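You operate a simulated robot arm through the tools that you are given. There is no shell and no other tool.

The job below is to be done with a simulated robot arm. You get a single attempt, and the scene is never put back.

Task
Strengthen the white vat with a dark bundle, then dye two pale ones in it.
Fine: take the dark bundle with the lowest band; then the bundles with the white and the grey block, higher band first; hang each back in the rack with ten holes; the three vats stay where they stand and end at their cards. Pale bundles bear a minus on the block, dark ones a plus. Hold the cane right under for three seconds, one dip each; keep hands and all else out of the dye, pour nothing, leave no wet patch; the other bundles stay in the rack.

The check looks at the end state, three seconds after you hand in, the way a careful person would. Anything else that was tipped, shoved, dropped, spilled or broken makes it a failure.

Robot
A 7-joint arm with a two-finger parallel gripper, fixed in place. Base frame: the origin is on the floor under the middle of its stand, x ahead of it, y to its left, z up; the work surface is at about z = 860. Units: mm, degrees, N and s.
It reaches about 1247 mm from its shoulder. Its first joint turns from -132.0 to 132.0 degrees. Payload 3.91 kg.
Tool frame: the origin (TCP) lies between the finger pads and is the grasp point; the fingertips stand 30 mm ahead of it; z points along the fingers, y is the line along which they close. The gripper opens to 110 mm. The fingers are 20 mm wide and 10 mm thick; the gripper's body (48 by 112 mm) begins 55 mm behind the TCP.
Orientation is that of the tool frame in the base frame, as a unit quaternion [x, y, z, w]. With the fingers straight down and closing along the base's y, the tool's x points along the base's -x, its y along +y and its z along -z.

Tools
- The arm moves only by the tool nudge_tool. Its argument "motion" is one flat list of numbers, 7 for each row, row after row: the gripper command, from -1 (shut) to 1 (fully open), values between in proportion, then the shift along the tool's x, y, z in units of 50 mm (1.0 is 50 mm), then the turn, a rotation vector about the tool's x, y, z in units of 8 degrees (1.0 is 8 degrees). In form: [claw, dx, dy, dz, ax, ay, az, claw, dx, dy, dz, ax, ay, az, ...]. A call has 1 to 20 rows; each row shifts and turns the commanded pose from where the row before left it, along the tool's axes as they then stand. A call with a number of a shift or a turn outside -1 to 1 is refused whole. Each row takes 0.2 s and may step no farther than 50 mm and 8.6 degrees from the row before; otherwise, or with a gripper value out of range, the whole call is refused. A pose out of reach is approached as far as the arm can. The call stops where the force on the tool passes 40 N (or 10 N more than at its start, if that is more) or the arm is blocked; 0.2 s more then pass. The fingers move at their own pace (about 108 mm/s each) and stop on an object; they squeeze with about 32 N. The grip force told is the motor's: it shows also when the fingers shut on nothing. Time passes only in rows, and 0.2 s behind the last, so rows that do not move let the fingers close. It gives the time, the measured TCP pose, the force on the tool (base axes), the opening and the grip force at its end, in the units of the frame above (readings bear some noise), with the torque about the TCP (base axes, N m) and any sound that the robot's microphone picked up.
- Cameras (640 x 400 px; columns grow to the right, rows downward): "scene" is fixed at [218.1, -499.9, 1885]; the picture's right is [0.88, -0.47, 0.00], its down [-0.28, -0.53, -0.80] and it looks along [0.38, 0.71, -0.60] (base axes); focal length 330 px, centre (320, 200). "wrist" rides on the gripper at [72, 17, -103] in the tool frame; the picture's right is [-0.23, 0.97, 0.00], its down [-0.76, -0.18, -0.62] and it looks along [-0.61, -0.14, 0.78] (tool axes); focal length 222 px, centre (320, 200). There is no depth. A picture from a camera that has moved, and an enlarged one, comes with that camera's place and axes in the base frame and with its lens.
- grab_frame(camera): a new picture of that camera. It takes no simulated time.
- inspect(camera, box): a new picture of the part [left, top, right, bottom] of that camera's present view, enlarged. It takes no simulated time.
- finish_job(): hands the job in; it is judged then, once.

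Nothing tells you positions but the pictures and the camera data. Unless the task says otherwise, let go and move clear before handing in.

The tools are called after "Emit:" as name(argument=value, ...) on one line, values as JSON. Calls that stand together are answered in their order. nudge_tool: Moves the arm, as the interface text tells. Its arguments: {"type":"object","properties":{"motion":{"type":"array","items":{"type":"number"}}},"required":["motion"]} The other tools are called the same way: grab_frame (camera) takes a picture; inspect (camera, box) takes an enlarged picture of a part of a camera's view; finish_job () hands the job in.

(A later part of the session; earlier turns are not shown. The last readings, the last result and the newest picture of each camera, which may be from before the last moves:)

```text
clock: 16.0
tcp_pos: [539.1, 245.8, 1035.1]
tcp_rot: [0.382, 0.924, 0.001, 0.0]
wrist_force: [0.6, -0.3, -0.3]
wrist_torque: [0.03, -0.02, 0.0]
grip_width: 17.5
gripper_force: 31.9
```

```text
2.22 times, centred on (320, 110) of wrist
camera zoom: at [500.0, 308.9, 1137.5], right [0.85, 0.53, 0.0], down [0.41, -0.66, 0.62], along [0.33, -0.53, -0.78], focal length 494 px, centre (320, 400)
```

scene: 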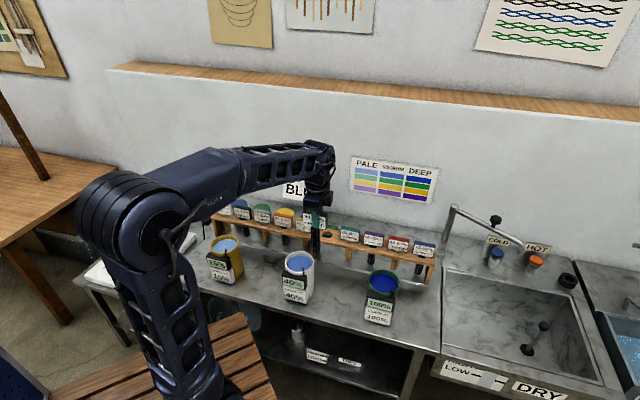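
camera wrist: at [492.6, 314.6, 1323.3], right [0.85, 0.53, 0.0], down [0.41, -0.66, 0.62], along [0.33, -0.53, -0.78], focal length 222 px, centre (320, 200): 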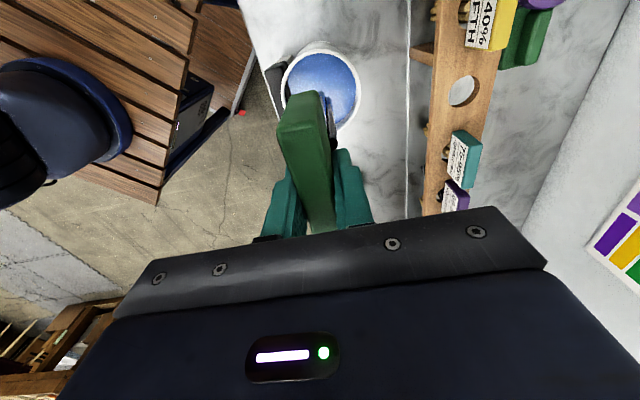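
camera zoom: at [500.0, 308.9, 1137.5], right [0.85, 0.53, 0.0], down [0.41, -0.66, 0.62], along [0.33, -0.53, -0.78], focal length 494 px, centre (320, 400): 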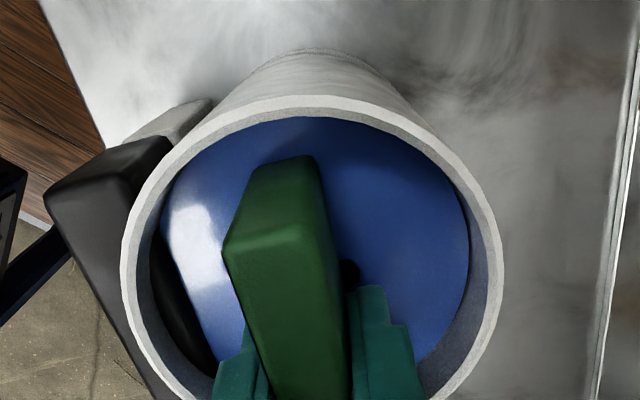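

The gap is about 4 mm. I'll go 2 mm deeper, then hold about a second and read the meter.

Emit:
nudge_tool(motion=[-1, 0, 0, 0.04, 0, 0, 0])

Emit:
inspect(camera="scene", box=[290, 250, 314, 274])

Emit:
inspect(camera="scene", box=[296, 256, 310, 270])

```text
clock: 16.4
tcp_pos: [539.3, 245.2, 1031.1]
tcp_rot: [0.382, 0.924, 0.001, 0.0]
wrist_force: [-0.7, -0.1, 0.0]
wrist_torque: [0.04, 0.01, -0.01]
grip_width: 17.6
gripper_force: 32.1
```

```text
16.00 times, centred on (302, 262) of scene
camera zoom: at [218.1, -499.9, 1885.0], right [0.88, -0.47, 0.0], down [-0.28, -0.53, -0.8], along [0.38, 0.71, -0.6], focal length 5277 px, centre (608, -792)
```

zoom: 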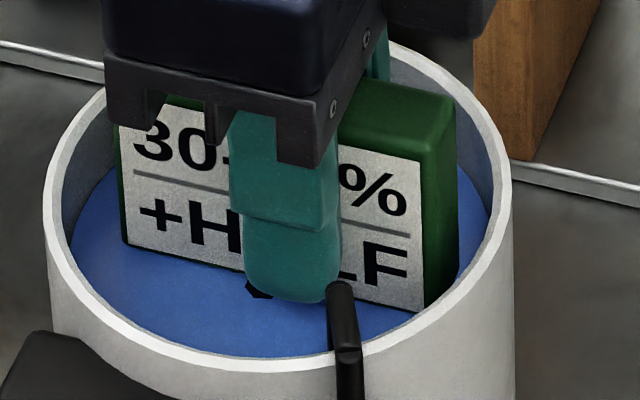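

```text
16.00 times, centred on (303, 263) of scene
camera zoom: at [218.1, -499.9, 1885.0], right [0.88, -0.47, 0.0], down [-0.28, -0.53, -0.8], along [0.38, 0.71, -0.6], focal length 5277 px, centre (592, -808)
```

zoom: 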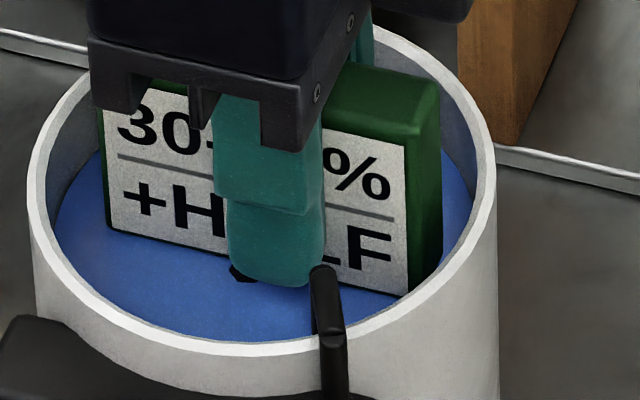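

The block sits just clear (1-2 mm) of the dye with the cane fully under. I'll hold still and check the meter partway.

Emit:
nudge_tool(motion=[-1, 0, 0, 0, 0, 0, 0, -1, 0, 0, 0, 0, 0, 0, -1, 0, 0, 0, 0, 0, 0, -1, 0, 0, 0, 0, 0, 0, -1, 0, 0, 0, 0, 0, 0])

Emit:
inspect(camera="scene", box=[270, 240, 330, 310])

Emit:
inspect(camera="scene", box=[290, 250, 314, 274])

```text
clock: 17.6
tcp_pos: [540.1, 244.8, 1032.2]
tcp_rot: [0.383, 0.924, 0.0, 0.0]
wrist_force: [0.3, 0.6, -0.5]
wrist_torque: [0.01, -0.02, 0.0]
grip_width: 17.5
gripper_force: 31.7
```

```text
5.71 times, centred on (300, 275) of scene
camera zoom: at [218.1, -499.9, 1885.0], right [0.88, -0.47, 0.0], down [-0.28, -0.53, -0.8], along [0.38, 0.71, -0.6], focal length 1885 px, centre (434, -229)
```

zoom: 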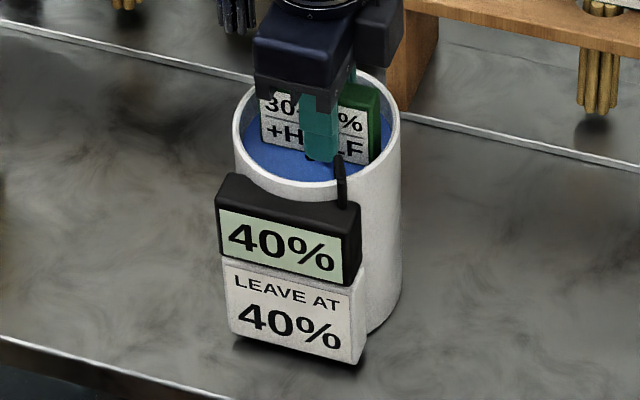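

```text
16.00 times, centred on (302, 262) of scene
camera zoom: at [218.1, -499.9, 1885.0], right [0.88, -0.47, 0.0], down [-0.28, -0.53, -0.8], along [0.38, 0.71, -0.6], focal length 5277 px, centre (608, -792)
```

zoom: 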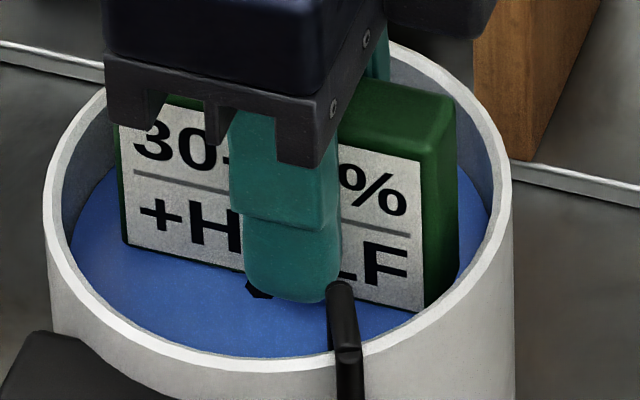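

The meter still says 40% after about 1.3 s. I'll keep holding to complete three seconds.

Emit:
nudge_tool(motion=[-1, 0, 0, 0, 0, 0, 0, -1, 0, 0, 0, 0, 0, 0, -1, 0, 0, 0, 0, 0, 0, -1, 0, 0, 0, 0, 0, 0, -1, 0, 0, 0, 0, 0, 0, -1, 0, 0, 0, 0, 0, 0, -1, 0, 0, 0, 0, 0, 0, -1, 0, 0, 0, 0, 0, 0])

Emit:
inspect(camera="scene", box=[270, 240, 330, 310])

```text
clock: 19.4
tcp_pos: [540.6, 245.0, 1031.0]
tcp_rot: [0.383, 0.924, 0.0, 0.0]
wrist_force: [-0.3, 0.5, -0.9]
wrist_torque: [0.01, -0.01, 0.02]
grip_width: 17.5
gripper_force: 31.7
```

```text
5.71 times, centred on (300, 275) of scene
camera zoom: at [218.1, -499.9, 1885.0], right [0.88, -0.47, 0.0], down [-0.28, -0.53, -0.8], along [0.38, 0.71, -0.6], focal length 1885 px, centre (434, -229)
```

zoom: 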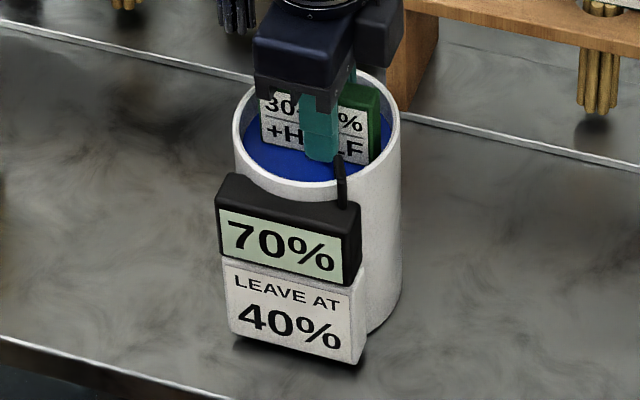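

The meter jumped to 70% — the dark bundle has closed half the gap to 100%. I'll lift the cane out slowly and let it drip over the vat.

Emit:
nudge_tool(motion=[-1, 0, 0, -0.2, 0, 0, 0, -1, 0, 0, -0.3, 0, 0, 0, -1, 0, 0, -0.3, 0, 0, 0, -1, 0, 0, -0.3, 0, 0, 0, -1, 0, 0, -0.3, 0, 0, 0, -1, 0, 0, -0.3, 0, 0, 0, -1, 0, 0, -0.3, 0, 0, 0, -1, 0, 0, -0.3, 0, 0, 0, -1, 0, 0, -0.3, 0, 0, 0, -1, 0, 0, -0.2, 0, 0, 0])

Emit:
inspect(camera="scene", box=[265, 215, 335, 310])

Emit:
inspect(camera="scene", box=[285, 225, 321, 275])

```text
clock: 21.6
tcp_pos: [540.8, 243.4, 1173.8]
tcp_rot: [0.383, 0.924, -0.001, 0.0]
wrist_force: [0.6, -0.2, -0.9]
wrist_torque: [-0.02, -0.01, -0.04]
grip_width: 17.7
gripper_force: 32.0
```

```text
4.21 times, centred on (300, 262) of scene
camera zoom: at [218.1, -499.9, 1885.0], right [0.88, -0.47, 0.0], down [-0.28, -0.53, -0.8], along [0.38, 0.71, -0.6], focal length 1389 px, centre (404, -63)
```

zoom: 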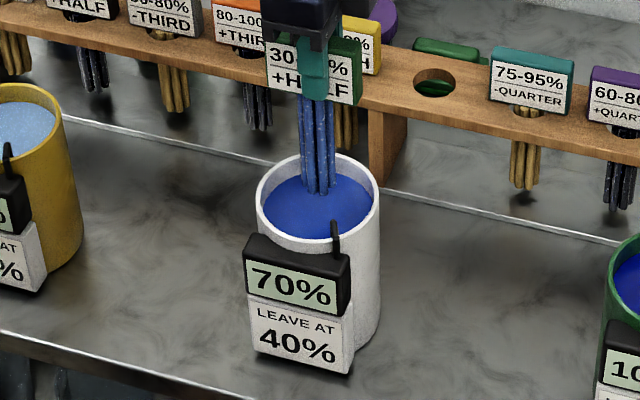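

```text
8.00 times, centred on (303, 250) of scene
camera zoom: at [218.1, -499.9, 1885.0], right [0.88, -0.47, 0.0], down [-0.28, -0.53, -0.8], along [0.38, 0.71, -0.6], focal length 2639 px, centre (456, -200)
```

zoom: 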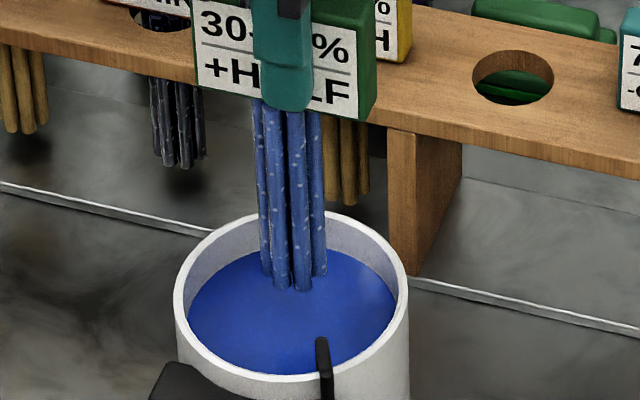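

The cane came out blue all along its length with the block dry. I'll raise it a little more and let it drain over the vat.

Emit:
nudge_tool(motion=[-1, 0, 0, -0.2, 0, 0, 0, -1, 0, 0, 0, 0, 0, 0, -1, 0, 0, 0, 0, 0, 0, -1, 0, 0, 0, 0, 0, 0, -1, 0, 0, 0, 0, 0, 0, -1, 0, 0, 0, 0, 0, 0, -1, 0, 0, 0, 0, 0, 0, -1, 0, 0, 0, 0, 0, 0, -1, 0, 0, 0, 0, 0, 0, -1, 0, 0, 0, 0, 0, 0])

Emit:
inspect(camera="scene", box=[285, 225, 321, 275])

Emit:
inspect(camera="wrist", box=[200, 0, 440, 200])

```text
clock: 23.8
tcp_pos: [541.2, 244.8, 1183.0]
tcp_rot: [0.383, 0.924, 0.0, 0.0]
wrist_force: [-0.1, -0.5, -0.5]
wrist_torque: [0.02, 0.03, 0.0]
grip_width: 17.8
gripper_force: 31.8
```

```text
8.00 times, centred on (303, 250) of scene
camera zoom: at [218.1, -499.9, 1885.0], right [0.88, -0.47, 0.0], down [-0.28, -0.53, -0.8], along [0.38, 0.71, -0.6], focal length 2639 px, centre (456, -200)
```

zoom: 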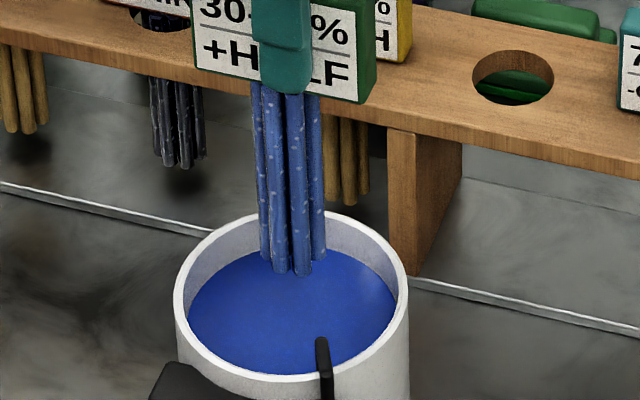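

```text
2.00 times, centred on (320, 100) of wrist
camera zoom: at [500.6, 308.2, 1286.5], right [0.85, 0.53, 0.0], down [0.41, -0.66, 0.62], along [0.33, -0.53, -0.78], focal length 444 px, centre (320, 400)
```

zoom: 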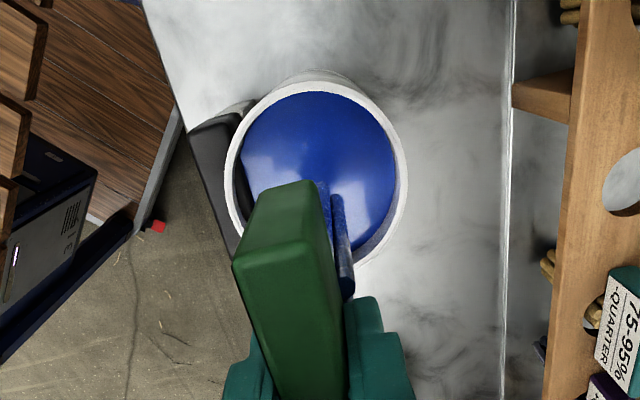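

No drops are visible; I'll wait several more seconds over the vat for drainage before crossing the table.

Emit:
nudge_tool(motion=[-1, 0, 0, 0, 0, 0, 0, -1, 0, 0, 0, 0, 0, 0, -1, 0, 0, 0, 0, 0, 0, -1, 0, 0, 0, 0, 0, 0, -1, 0, 0, 0, 0, 0, 0, -1, 0, 0, 0, 0, 0, 0, -1, 0, 0, 0, 0, 0, 0, -1, 0, 0, 0, 0, 0, 0, -1, 0, 0, 0, 0, 0, 0, -1, 0, 0, 0, 0, 0, 0, -1, 0, 0, 0, 0, 0, 0, -1, 0, 0, 0, 0, 0, 0, -1, 0, 0, 0, 0, 0, 0, -1, 0, 0, 0, 0, 0, 0, -1, 0, 0, 0, 0, 0, 0, -1, 0, 0, 0, 0, 0, 0, -1, 0, 0, 0, 0, 0, 0, -1, 0, 0, 0, 0, 0, 0, -1, 0, 0, 0, 0, 0, 0, -1, 0, 0, 0, 0, 0, 0])

Emit:
inspect(camera="scene", box=[285, 225, 321, 275])

Emit:
inspect(camera="scene", box=[290, 180, 390, 260])

```text
clock: 28.0
tcp_pos: [540.0, 245.3, 1183.2]
tcp_rot: [0.383, 0.924, 0.0, 0.0]
wrist_force: [-0.2, 0.5, -0.1]
wrist_torque: [0.01, 0.01, 0.02]
grip_width: 17.2
gripper_force: 32.5
```

```text
8.00 times, centred on (303, 250) of scene
camera zoom: at [218.1, -499.9, 1885.0], right [0.88, -0.47, 0.0], down [-0.28, -0.53, -0.8], along [0.38, 0.71, -0.6], focal length 2639 px, centre (456, -200)
```

zoom: 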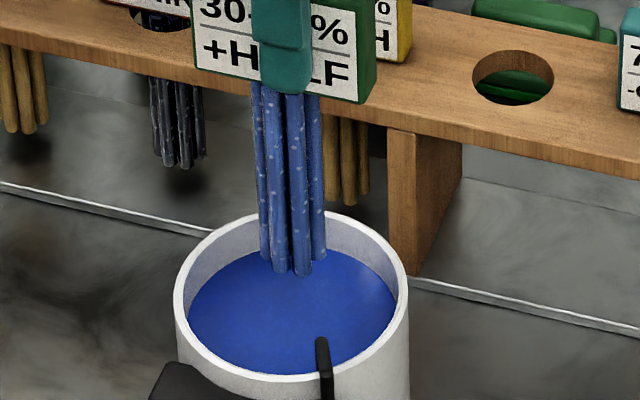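

```text
5.00 times, centred on (340, 220) of scene
camera zoom: at [218.1, -499.9, 1885.0], right [0.88, -0.47, 0.0], down [-0.28, -0.53, -0.8], along [0.38, 0.71, -0.6], focal length 1649 px, centre (220, 100)
```

zoom: 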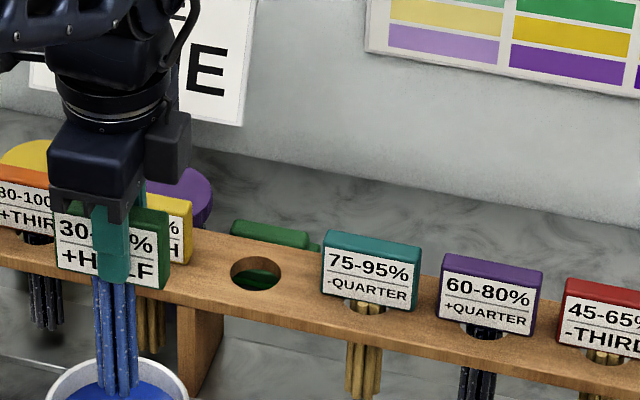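

Drainage looks done. I'll raise, carry the bundle back above its own hole (retracing the exact path), and lower to just above the shelf to check alignment.

Emit:
nudge_tool(motion=[-1, 0, 0, -0.5, 0, 0, 0, -1, 0, 0, -0.5, 0, 0, 0, -1, -0.177, 0.777, 0, 0, 0, 0, -1, -0.177, 0.777, 0, 0, 0, 0, -1, -0.177, 0.777, 0, 0, 0, 0, -1, -0.177, 0.777, 0, 0, 0, 0, -1, -0.176, 0.777, 0, 0, 0, 0, -1, 0, 0, 0.5, 0, 0, 0, -1, 0, 0, 0.5, 0, 0, 0, -1, 0, 0, 0.3, 0, 0, 0, -1, 0, 0, 0, 0, 0, 0])

Emit:
inspect(camera="scene", box=[290, 180, 390, 260])

Emit:
inspect(camera="scene", box=[310, 200, 350, 250])

Emit:
grab_frame(camera="wrist")

```text
clock: 30.4
tcp_pos: [709.7, 351.1, 1166.9]
tcp_rot: [0.383, 0.924, 0.0, 0.0]
wrist_force: [-0.1, 0.0, -0.7]
wrist_torque: [0.02, 0.0, -0.02]
grip_width: 17.3
gripper_force: 31.9
```

```text
5.00 times, centred on (340, 220) of scene
camera zoom: at [218.1, -499.9, 1885.0], right [0.88, -0.47, 0.0], down [-0.28, -0.53, -0.8], along [0.38, 0.71, -0.6], focal length 1649 px, centre (220, 100)
```

zoom: 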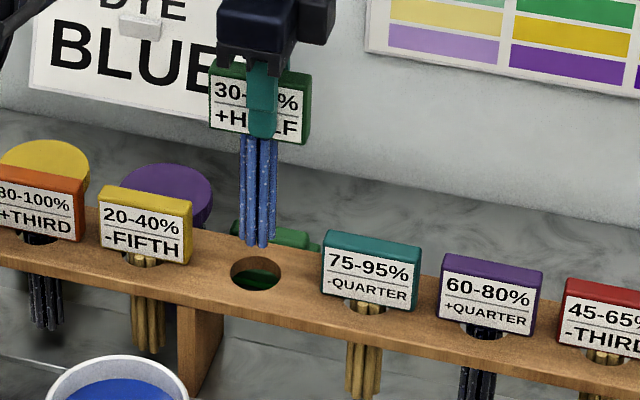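

```text
8.00 times, centred on (330, 225) of scene
camera zoom: at [218.1, -499.9, 1885.0], right [0.88, -0.47, 0.0], down [-0.28, -0.53, -0.8], along [0.38, 0.71, -0.6], focal length 2639 px, centre (240, 0)
```

zoom: 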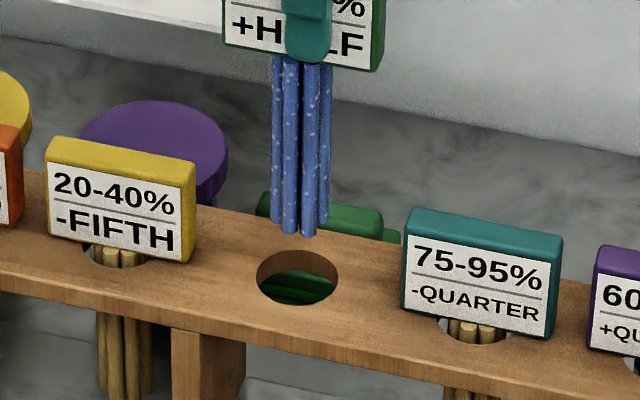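

```text
taken
camera wrist: at [669.9, 414.3, 1271.0], right [0.85, 0.53, 0.0], down [0.41, -0.66, 0.62], along [0.33, -0.53, -0.78], focal length 222 px, centre (320, 200)
```

wrist: 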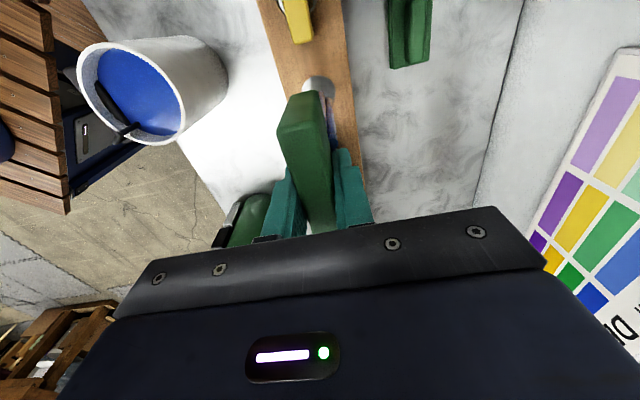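

The cane lines up with the hole in the view. I'll lower slowly until the tip enters the hole and check again.

Emit:
nudge_tool(motion=[-1, 0, 0, 0.2, 0, 0, 0, -1, 0, 0, 0.2, 0, 0, 0, -1, 0, 0, 0.12, 0, 0, 0, -1, 0, 0, 0.12, 0, 0, 0])

Emit:
inspect(camera="scene", box=[310, 200, 350, 250])

Emit:
inspect(camera="wrist", box=[260, 40, 380, 140])

```text
clock: 31.4
tcp_pos: [709.7, 351.7, 1133.7]
tcp_rot: [0.382, 0.924, -0.001, 0.0]
wrist_force: [0.5, 0.7, -0.6]
wrist_torque: [-0.02, 0.01, -0.01]
grip_width: 17.7
gripper_force: 31.7
```

```text
8.00 times, centred on (330, 225) of scene
camera zoom: at [218.1, -499.9, 1885.0], right [0.88, -0.47, 0.0], down [-0.28, -0.53, -0.8], along [0.38, 0.71, -0.6], focal length 2639 px, centre (240, 0)
```

zoom: 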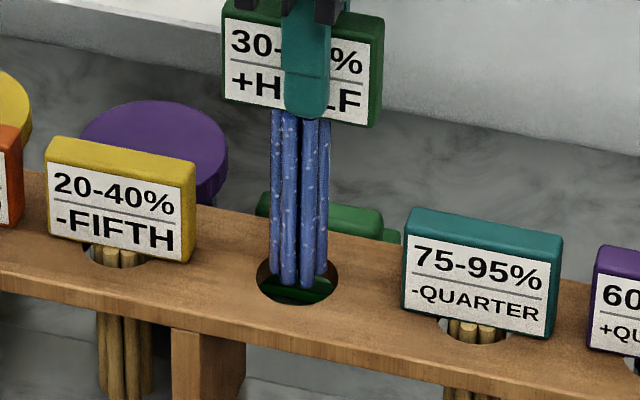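

```text
4.00 times, centred on (320, 90) of wrist
camera zoom: at [669.9, 414.6, 1237.5], right [0.85, 0.53, 0.0], down [0.41, -0.66, 0.62], along [0.33, -0.53, -0.78], focal length 888 px, centre (320, 640)
```

zoom: 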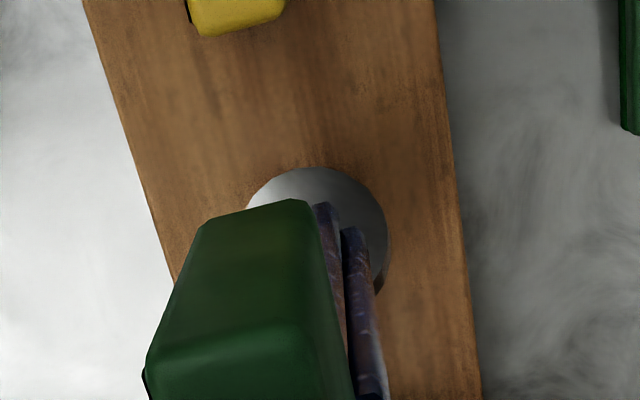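

The cane tip is entering the hole with clearance all around. I'll continue down in small rows with the force limit guarding.

Emit:
nudge_tool(motion=[-1, 0, -0.02, 0.2, 0, 0, 0, -1, 0, 0, 0.2, 0, 0, 0, -1, 0, 0, 0.2, 0, 0, 0])

Emit:
inspect(camera="scene", box=[310, 200, 350, 250])

```text
clock: 32.2
tcp_pos: [706.9, 350.1, 1105.6]
tcp_rot: [0.383, 0.924, 0.001, 0.001]
wrist_force: [0.4, 0.4, 0.2]
wrist_torque: [0.02, -0.01, 0.01]
grip_width: 17.4
gripper_force: 31.5
```

```text
8.00 times, centred on (330, 225) of scene
camera zoom: at [218.1, -499.9, 1885.0], right [0.88, -0.47, 0.0], down [-0.28, -0.53, -0.8], along [0.38, 0.71, -0.6], focal length 2639 px, centre (240, 0)
```

zoom: 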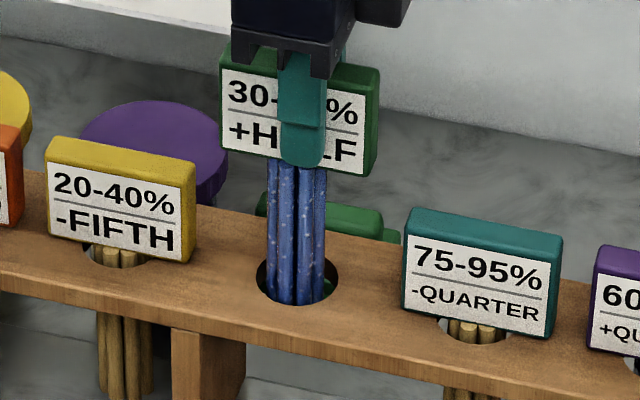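

The cane is going in freely. I'll continue down to about 10 mm above seating.

Emit:
nudge_tool(motion=[-1, 0, 0, 0.25, 0, 0, 0, -1, 0, 0, 0.25, 0, 0, 0, -1, 0, 0, 0.25, 0, 0, 0, -1, 0, 0, 0.25, 0, 0, 0, -1, 0, 0, 0.25, 0, 0, 0, -1, 0, 0, 0.2, 0, 0, 0])

Emit:
inspect(camera="scene", box=[310, 200, 350, 250])

```text
clock: 33.6
tcp_pos: [707.6, 350.7, 1032.0]
tcp_rot: [0.383, 0.924, 0.0, 0.0]
wrist_force: [-0.1, 0.0, -0.5]
wrist_torque: [0.01, -0.03, -0.02]
grip_width: 17.3
gripper_force: 32.2
```

```text
8.00 times, centred on (330, 225) of scene
camera zoom: at [218.1, -499.9, 1885.0], right [0.88, -0.47, 0.0], down [-0.28, -0.53, -0.8], along [0.38, 0.71, -0.6], focal length 2639 px, centre (240, 0)
```

zoom: 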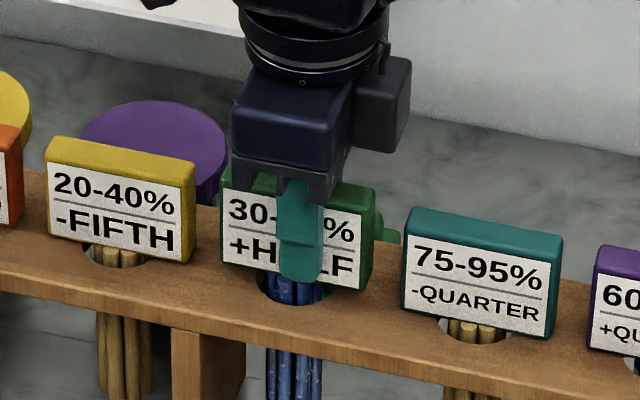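

The bundle is nearly seated. I'll lower the last 12 mm gently.

Emit:
nudge_tool(motion=[-1, 0, 0, 0.08, 0, 0, 0, -1, 0, 0, 0.08, 0, 0, 0, -1, 0, 0, 0.06, 0, 0, 0, -1, 0, 0, 0, 0, 0, 0])

Emit:
inspect(camera="scene", box=[310, 200, 350, 250])

```text
clock: 34.6
tcp_pos: [709.5, 351.8, 1020.9]
tcp_rot: [0.382, 0.924, 0.001, 0.001]
wrist_force: [1.1, -1.3, 27.9]
wrist_torque: [-0.07, 0.04, 0.04]
grip_width: 18.0
gripper_force: 32.3
```

```text
8.00 times, centred on (330, 225) of scene
camera zoom: at [218.1, -499.9, 1885.0], right [0.88, -0.47, 0.0], down [-0.28, -0.53, -0.8], along [0.38, 0.71, -0.6], focal length 2639 px, centre (240, 0)
```

zoom: 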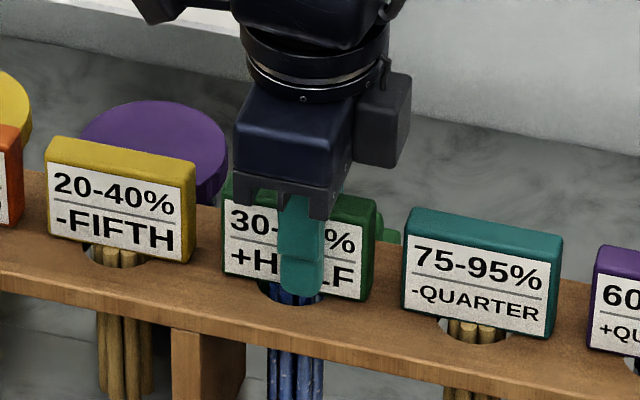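

It touched down (28 N upward). I'll ease off about 1.5 mm and open the fingers.

Emit:
nudge_tool(motion=[-1, 0, 0, -0.03, 0, 0, 0, -1, 0, 0, 0, 0, 0, 0, -0.5, 0, 0, 0, 0, 0, 0, 0, 0, 0, 0, 0, 0, 0, 0, 0, 0, 0, 0, 0, 0])

Emit:
inspect(camera="scene", box=[310, 200, 350, 250])

Emit:
grab_frame(camera="wrist")

```text
clock: 35.8
tcp_pos: [708.8, 351.0, 1022.8]
tcp_rot: [0.383, 0.924, 0.0, 0.0]
wrist_force: [0.5, -0.1, 1.0]
wrist_torque: [0.02, -0.04, 0.02]
grip_width: 55.1
gripper_force: 0.0
```

```text
8.00 times, centred on (330, 225) of scene
camera zoom: at [218.1, -499.9, 1885.0], right [0.88, -0.47, 0.0], down [-0.28, -0.53, -0.8], along [0.38, 0.71, -0.6], focal length 2639 px, centre (240, 0)
```

zoom: 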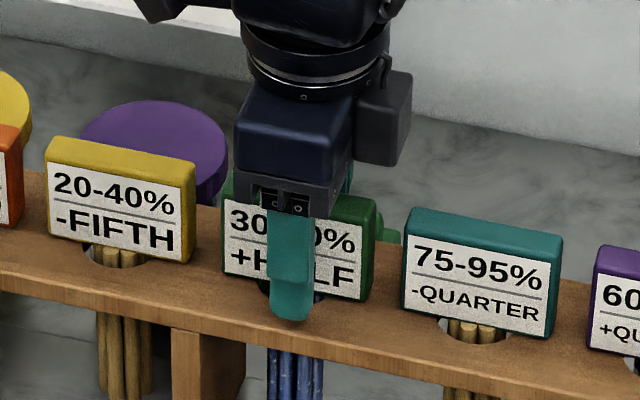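

```text
taken
camera wrist: at [669.1, 414.1, 1125.6], right [0.85, 0.53, 0.0], down [0.41, -0.66, 0.62], along [0.33, -0.53, -0.78], focal length 222 px, centre (320, 200)
```

wrist: 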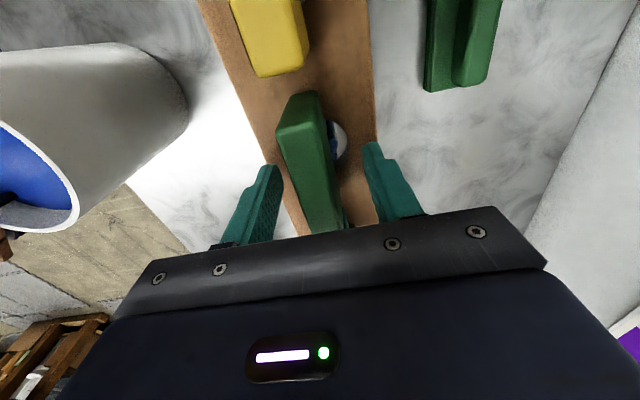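

The green bundle hangs back in its hole with the dyed cane. I'll rise clear and move along the rack to above the grey block (60-80%, -THIRD).

Emit:
nudge_tool(motion=[0, 0, 0, -0.4, 0, 0, 0, 0, 0, 0, -0.8, 0, 0, 0, 0, 0, 0, -0.8, 0, 0, 0, 0, 0, 0, -0.8, 0, 0, 0, 0, 0.803, 0.01, 0, 0, 0, 0, 0, 0.803, 0.01, 0, 0, 0, 0, 0, 0.803, 0.01, 0, 0, 0, 0, 0, 0.803, 0.01, 0, 0, 0, 0, 0, 0.803, 0.01, 0, 0, 0, 0, 0, 0.803, 0.015, 0, 0, 0, 0, 0, 0.803, 0.015, 0, 0, 0, 0, 0, 0, 0, 0, 0, 0, 0])

Emit:
grab_frame(camera="wrist")

Emit:
grab_frame(camera="scene")

Emit:
inspect(camera="scene", box=[270, 190, 390, 290])

```text
clock: 38.4
tcp_pos: [515.7, 553.5, 1164.9]
tcp_rot: [0.383, 0.924, 0.0, 0.0]
wrist_force: [-0.2, -0.1, 0.4]
wrist_torque: [0.0, -0.01, -0.02]
grip_width: 55.0
gripper_force: 0.1
```

```text
taken
camera wrist: at [474.5, 617.7, 1267.6], right [0.85, 0.53, 0.0], down [0.41, -0.66, 0.62], along [0.33, -0.53, -0.78], focal length 222 px, centre (320, 200)
```

wrist: 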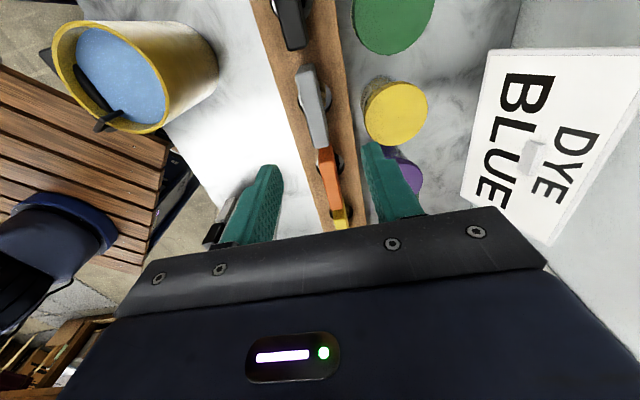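

```text
taken
```

scene: 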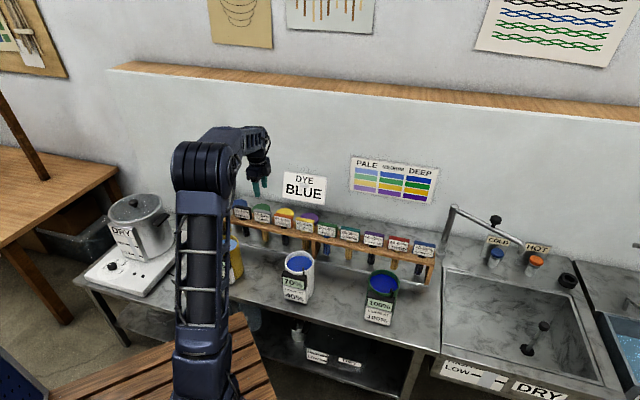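

```text
4.00 times, centred on (330, 240) of scene
camera zoom: at [218.1, -499.9, 1885.0], right [0.88, -0.47, 0.0], down [-0.28, -0.53, -0.8], along [0.38, 0.71, -0.6], focal length 1319 px, centre (280, 40)
```

zoom: 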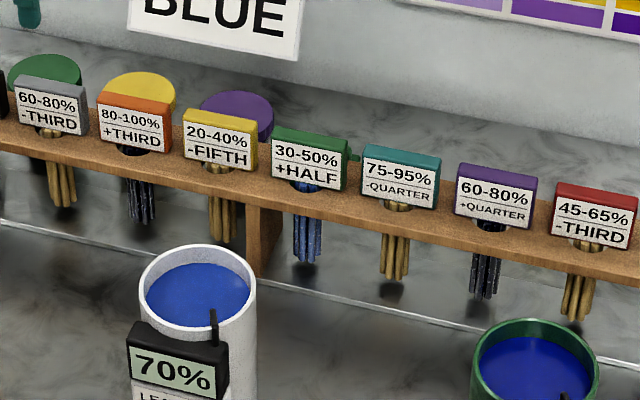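

The green bundle hangs properly with no wet patch; the white vat shows 70%. Now I'll localise the grey block in the wrist view.

Emit:
inspect(camera="wrist", box=[240, 0, 440, 240])

Emit:
inspect(camera="scene", box=[225, 170, 325, 260])

```text
1.67 times, centred on (340, 120) of wrist
camera zoom: at [474.5, 617.7, 1267.6], right [0.85, 0.53, 0.0], down [0.41, -0.66, 0.62], along [0.33, -0.53, -0.78], focal length 370 px, centre (287, 333)
```

zoom: 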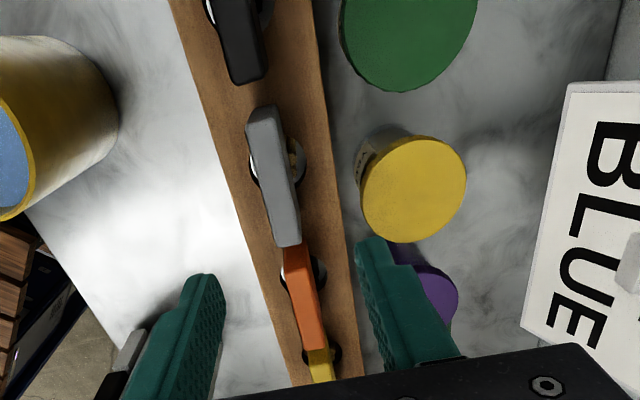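

```text
4.44 times, centred on (275, 215) of scene
camera zoom: at [218.1, -499.9, 1885.0], right [0.88, -0.47, 0.0], down [-0.28, -0.53, -0.8], along [0.38, 0.71, -0.6], focal length 1466 px, centre (520, 133)
```

zoom: 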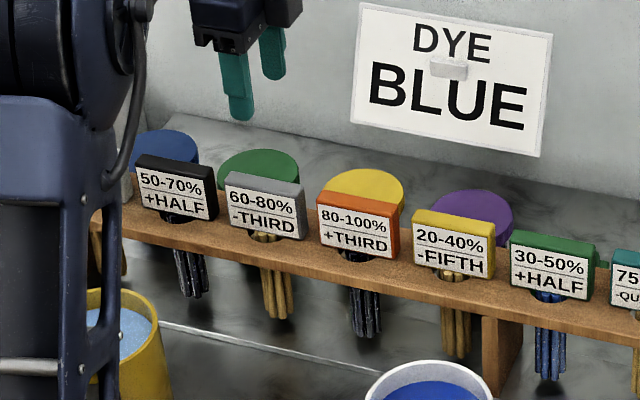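

The keg lids (z ≈ 961) are below finger height, so they're no obstacle. The grey block's top is near (508, 552); I'll let the arm settle and descend part way for a better fix.

Emit:
nudge_tool(motion=[0, 0, 0, 0.6, 0, 0, 0, 0, 0, 0, 0.6, 0, 0, 0, 0, 0, 0, 0, 0, 0, 0, 0, 0, 0, 0, 0, 0, 0])

Emit:
inspect(camera="wrist", box=[240, 40, 420, 240])

```text
clock: 39.4
tcp_pos: [513.3, 553.4, 1103.9]
tcp_rot: [0.382, 0.924, 0.0, 0.0]
wrist_force: [-0.7, 0.2, 0.4]
wrist_torque: [-0.03, 0.02, -0.06]
grip_width: 55.2
gripper_force: 0.0
```

```text
2.00 times, centred on (330, 140) of wrist
camera zoom: at [472.9, 616.3, 1206.7], right [0.85, 0.53, 0.0], down [0.41, -0.66, 0.62], along [0.33, -0.53, -0.78], focal length 444 px, centre (300, 320)
```

zoom: 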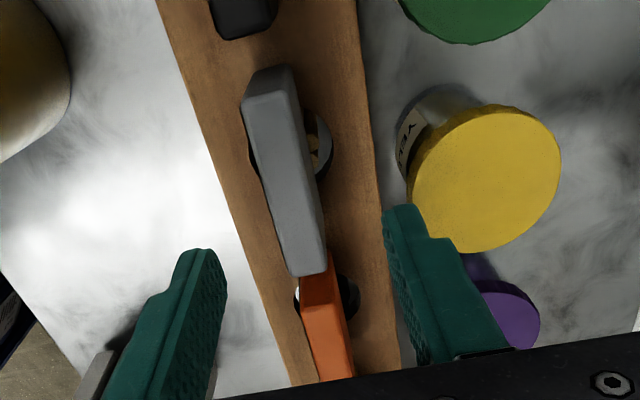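

The grey block's centre is about 5 mm nearer the front than the tool. I'll correct and descend to z ≈ 1026 to grip a little higher than before.

Emit:
nudge_tool(motion=[0, 0.02, -0.1, 0.2, 0, 0, 0, 0, 0, 0, 0.4, 0, 0, 0, 0, 0, 0, 0.4, 0, 0, 0, 0, 0, 0, 0.4, 0, 0, 0, 0, 0, 0, 0.13, 0, 0, 0, 0, 0, 0, 0, 0, 0, 0])

Emit:
grab_frame(camera="wrist")

Emit:
inspect(camera="scene", box=[225, 170, 325, 260])

```text
clock: 40.8
tcp_pos: [507.9, 549.0, 1027.1]
tcp_rot: [0.383, 0.924, 0.0, 0.0]
wrist_force: [0.2, 0.3, 0.1]
wrist_torque: [0.0, 0.0, 0.0]
grip_width: 54.9
gripper_force: 0.1
```

```text
taken
camera wrist: at [468.2, 613.1, 1130.6], right [0.85, 0.53, 0.0], down [0.41, -0.66, 0.62], along [0.33, -0.53, -0.78], focal length 222 px, centre (320, 200)
```

wrist: 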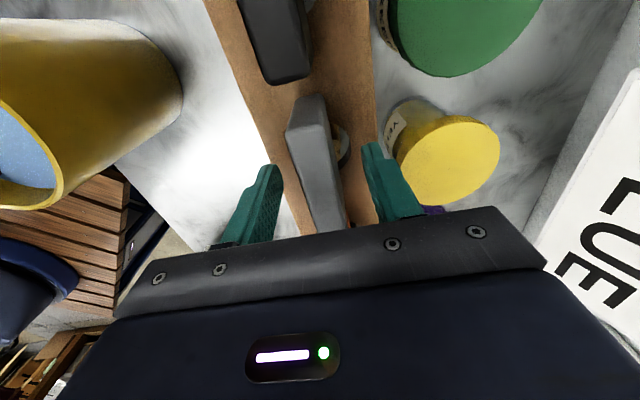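

```text
4.44 times, centred on (275, 215) of scene
camera zoom: at [218.1, -499.9, 1885.0], right [0.88, -0.47, 0.0], down [-0.28, -0.53, -0.8], along [0.38, 0.71, -0.6], focal length 1466 px, centre (520, 133)
```

zoom: 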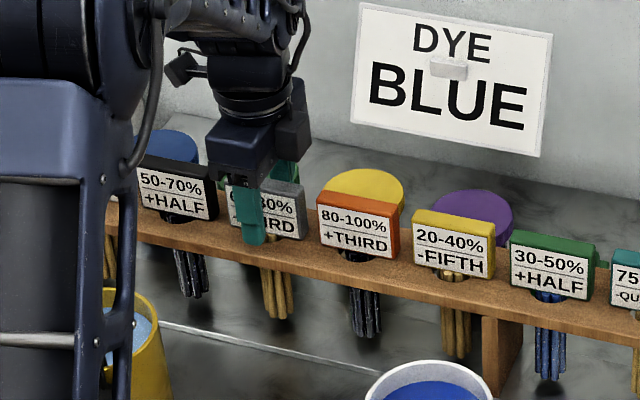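

The fingers straddle the grey block; I'll zoom in to check the left-right centring before closing.

Emit:
inspect(camera="scene", box=[255, 195, 305, 245])

Emit:
inspect(camera="wrist", box=[260, 80, 400, 240])

```text
8.00 times, centred on (280, 220) of scene
camera zoom: at [218.1, -499.9, 1885.0], right [0.88, -0.47, 0.0], down [-0.28, -0.53, -0.8], along [0.38, 0.71, -0.6], focal length 2639 px, centre (640, 40)
```

zoom: 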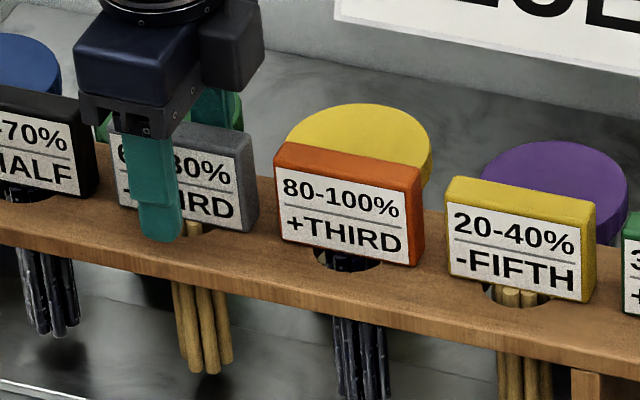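

```text
2.50 times, centred on (330, 160) of wrist
camera zoom: at [468.2, 613.1, 1130.6], right [0.85, 0.53, 0.0], down [0.41, -0.66, 0.62], along [0.33, -0.53, -0.78], focal length 555 px, centre (295, 300)
```

zoom: 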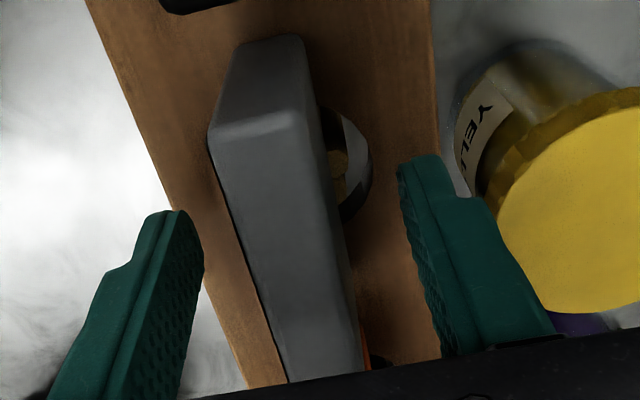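

The fingers are centred on the grey block within about a millimetre. I'll close, then lift 190 mm straight up.

Emit:
nudge_tool(motion=[-0.5, 0, 0, 0, 0, 0, 0, -1, 0, 0, 0, 0, 0, 0, -1, 0, 0, 0, 0, 0, 0, -1, 0, 0, 0, 0, 0, 0])

Emit:
inspect(camera="scene", box=[255, 195, 305, 245])

```text
clock: 41.8
tcp_pos: [507.3, 549.3, 1027.0]
tcp_rot: [0.383, 0.924, 0.0, 0.0]
wrist_force: [0.1, 1.3, 1.1]
wrist_torque: [0.06, 0.03, -0.01]
grip_width: 17.6
gripper_force: 31.9
```

```text
8.00 times, centred on (280, 220) of scene
camera zoom: at [218.1, -499.9, 1885.0], right [0.88, -0.47, 0.0], down [-0.28, -0.53, -0.8], along [0.38, 0.71, -0.6], focal length 2639 px, centre (640, 40)
```

zoom: 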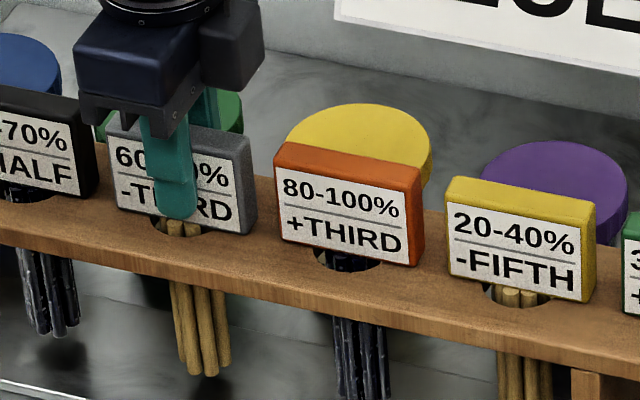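

The grey bundle is gripped. I'll lift it clear and carry it over the white vat.

Emit:
nudge_tool(motion=[-1, 0, 0, -0.3, 0, 0, 0, -1, 0, 0, -0.4, 0, 0, 0, -1, 0, 0, -0.4, 0, 0, 0, -1, 0, 0, -0.4, 0, 0, 0, -1, 0, 0, -0.4, 0, 0, 0, -1, 0, 0, -0.4, 0, 0, 0, -1, 0, 0, -0.5, 0, 0, 0, -1, 0, 0, -0.5, 0, 0, 0, -1, 0, 0, -0.5, 0, 0, 0, -1, -0.5755, -0.47975, 0, 0, 0, 0, -1, -0.5755, -0.47975, 0, 0, 0, 0, -1, -0.5755, -0.47975, 0, 0, 0, 0, -1, -0.5755, -0.47975, 0, 0, 0, 0, -1, -0.5755, -0.47975, 0, 0, 0, 0, -1, -0.5755, -0.47975, 0, 0, 0, 0, -1, -0.5755, -0.47975, 0, 0, 0, 0, -1, -0.5755, -0.47975, 0, 0, 0, 0, -1, 0, 0, 0, 0, 0, 0])

Emit:
inspect(camera="scene", box=[255, 200, 345, 310])

Emit:
grab_frame(camera="wrist")

```text
clock: 45.6
tcp_pos: [536.1, 252.6, 1213.8]
tcp_rot: [0.383, 0.924, 0.0, 0.0]
wrist_force: [-0.5, -0.3, -1.3]
wrist_torque: [-0.03, 0.04, -0.01]
grip_width: 17.8
gripper_force: 31.9
```

```text
3.64 times, centred on (300, 255) of scene
camera zoom: at [218.1, -499.9, 1885.0], right [0.88, -0.47, 0.0], down [-0.28, -0.53, -0.8], along [0.38, 0.71, -0.6], focal length 1199 px, centre (393, 0)
```

zoom: 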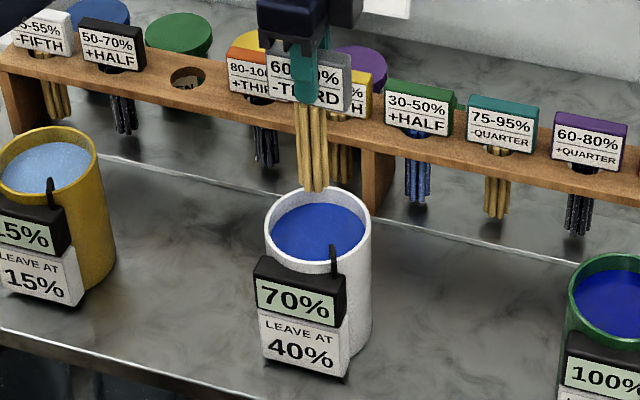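

```text
taken
camera wrist: at [496.9, 316.0, 1317.5], right [0.85, 0.53, 0.0], down [0.41, -0.66, 0.62], along [0.33, -0.53, -0.78], focal length 222 px, centre (320, 200)
```

wrist: 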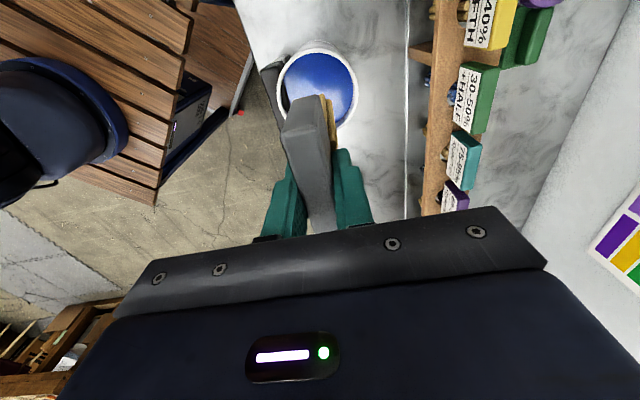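

The grey bundle is over the vat, about 3 mm left of centre, which is fine. I'll lower it towards the dye and check.

Emit:
nudge_tool(motion=[-1, -0.04, 0, 0.4, 0, 0, 0, -1, 0, 0, 0.4, 0, 0, 0, -1, 0, 0, 0.3, 0, 0, 0, -1, 0, 0, 0.3, 0, 0, 0])

Emit:
inspect(camera="scene", box=[270, 220, 330, 310])

Emit:
inspect(camera="wrist", box=[200, 0, 440, 200])

```text
clock: 46.6
tcp_pos: [535.9, 250.1, 1147.8]
tcp_rot: [0.383, 0.924, 0.0, -0.001]
wrist_force: [0.8, 0.3, -0.7]
wrist_torque: [0.0, 0.01, -0.01]
grip_width: 17.7
gripper_force: 31.7
```

```text
4.44 times, centred on (300, 265) of scene
camera zoom: at [218.1, -499.9, 1885.0], right [0.88, -0.47, 0.0], down [-0.28, -0.53, -0.8], along [0.38, 0.71, -0.6], focal length 1466 px, centre (409, -89)
```

zoom: 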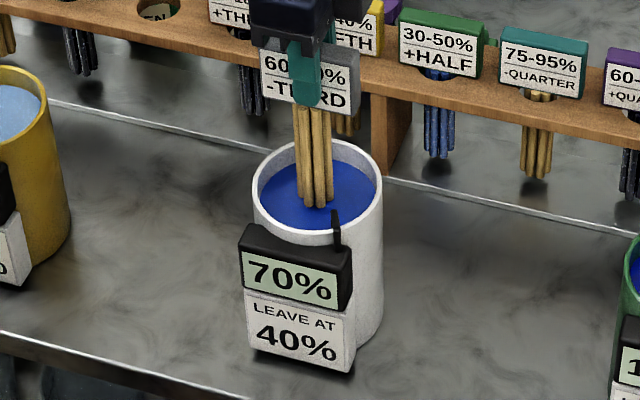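

```text
2.00 times, centred on (320, 100) of wrist
camera zoom: at [496.0, 314.4, 1250.9], right [0.85, 0.53, 0.0], down [0.41, -0.66, 0.62], along [0.33, -0.53, -0.78], focal length 444 px, centre (320, 400)
```

zoom: 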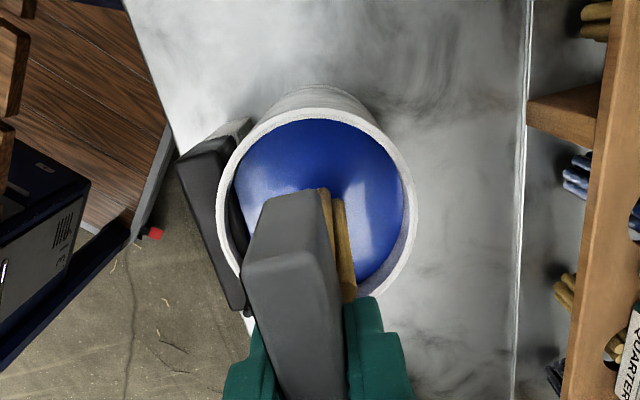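

The cane tip is at the dye surface. I'll lower to about 12 mm of remaining gap and check.

Emit:
nudge_tool(motion=[-1, 0, 0, 0.28, 0, 0, 0, -1, 0, 0, 0.28, 0, 0, 0, -1, 0, 0, 0.28, 0, 0, 0, -1, 0, 0, 0.28, 0, 0, 0, -1, 0, 0, 0.28, 0, 0, 0, -1, 0, 0, 0.28, 0, 0, 0, -1, 0, 0, 0.28, 0, 0, 0])

Emit:
inspect(camera="scene", box=[290, 250, 314, 274])

Emit:
inspect(camera="wrist", box=[200, 20, 440, 200])

```text
clock: 48.2
tcp_pos: [537.7, 250.0, 1049.9]
tcp_rot: [0.382, 0.924, 0.0, 0.001]
wrist_force: [0.2, 0.4, -1.2]
wrist_torque: [-0.01, -0.04, 0.0]
grip_width: 17.5
gripper_force: 31.9
```

```text
16.00 times, centred on (302, 262) of scene
camera zoom: at [218.1, -499.9, 1885.0], right [0.88, -0.47, 0.0], down [-0.28, -0.53, -0.8], along [0.38, 0.71, -0.6], focal length 5277 px, centre (608, -792)
```

zoom: 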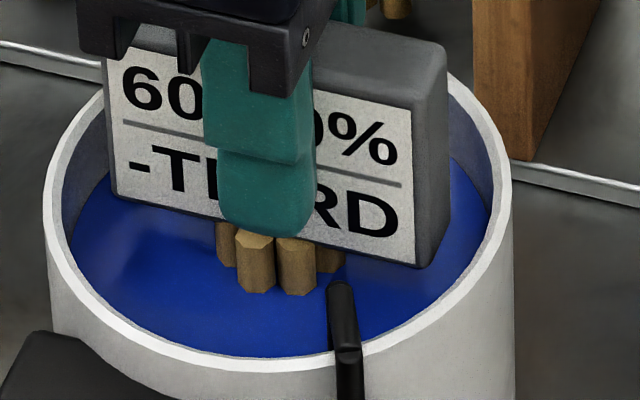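

```text
2.22 times, centred on (320, 110) of wrist
camera zoom: at [497.1, 313.4, 1153.2], right [0.85, 0.53, 0.0], down [0.41, -0.66, 0.62], along [0.33, -0.53, -0.78], focal length 494 px, centre (320, 400)
```

zoom: 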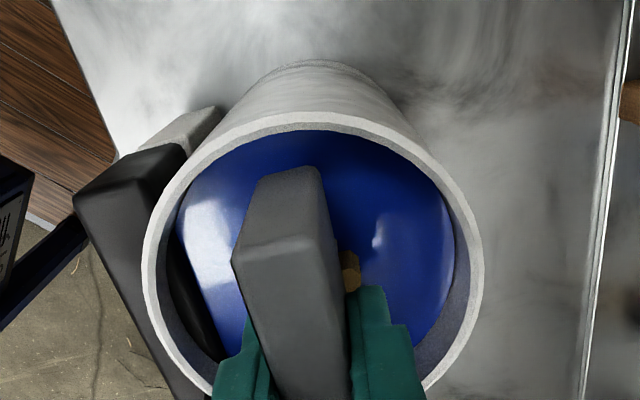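

The gap is about 13 mm. I'll lower 10 mm and re-check.

Emit:
nudge_tool(motion=[-1, 0, 0, 0.1, 0, 0, 0, -1, 0, 0, 0.1, 0, 0, 0])

Emit:
inspect(camera="scene", box=[290, 250, 314, 274])

```text
clock: 48.8
tcp_pos: [536.6, 250.1, 1039.6]
tcp_rot: [0.381, 0.924, 0.0, 0.0]
wrist_force: [-0.2, 0.6, -1.3]
wrist_torque: [-0.02, -0.01, 0.03]
grip_width: 17.6
gripper_force: 32.0
```

```text
16.00 times, centred on (302, 262) of scene
camera zoom: at [218.1, -499.9, 1885.0], right [0.88, -0.47, 0.0], down [-0.28, -0.53, -0.8], along [0.38, 0.71, -0.6], focal length 5277 px, centre (608, -792)
```

zoom: 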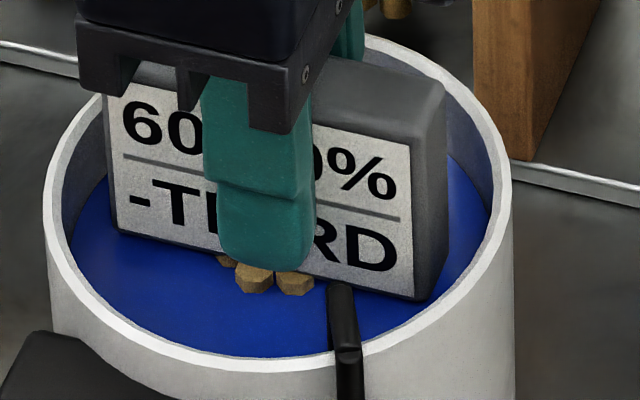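

About 3-4 mm of gap remains. I'll lower 2.5 mm more and check.

Emit:
nudge_tool(motion=[-1, 0, 0, 0.05, 0, 0, 0])

Emit:
inspect(camera="scene", box=[290, 250, 314, 274])

```text
clock: 49.2
tcp_pos: [536.2, 250.7, 1036.3]
tcp_rot: [0.383, 0.924, 0.0, 0.0]
wrist_force: [-0.4, -0.2, -1.3]
wrist_torque: [0.0, -0.02, 0.0]
grip_width: 17.3
gripper_force: 32.3
```

```text
16.00 times, centred on (302, 262) of scene
camera zoom: at [218.1, -499.9, 1885.0], right [0.88, -0.47, 0.0], down [-0.28, -0.53, -0.8], along [0.38, 0.71, -0.6], focal length 5277 px, centre (608, -792)
```

zoom: 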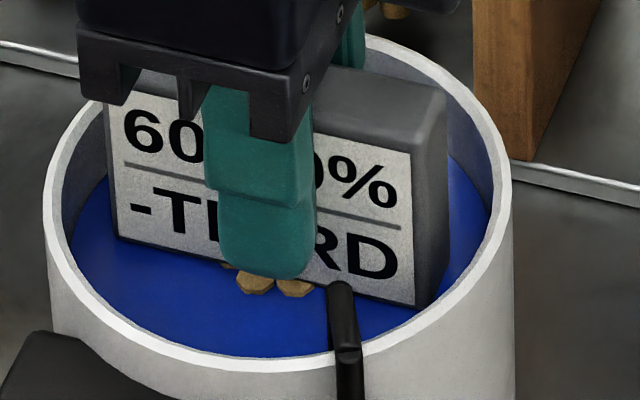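

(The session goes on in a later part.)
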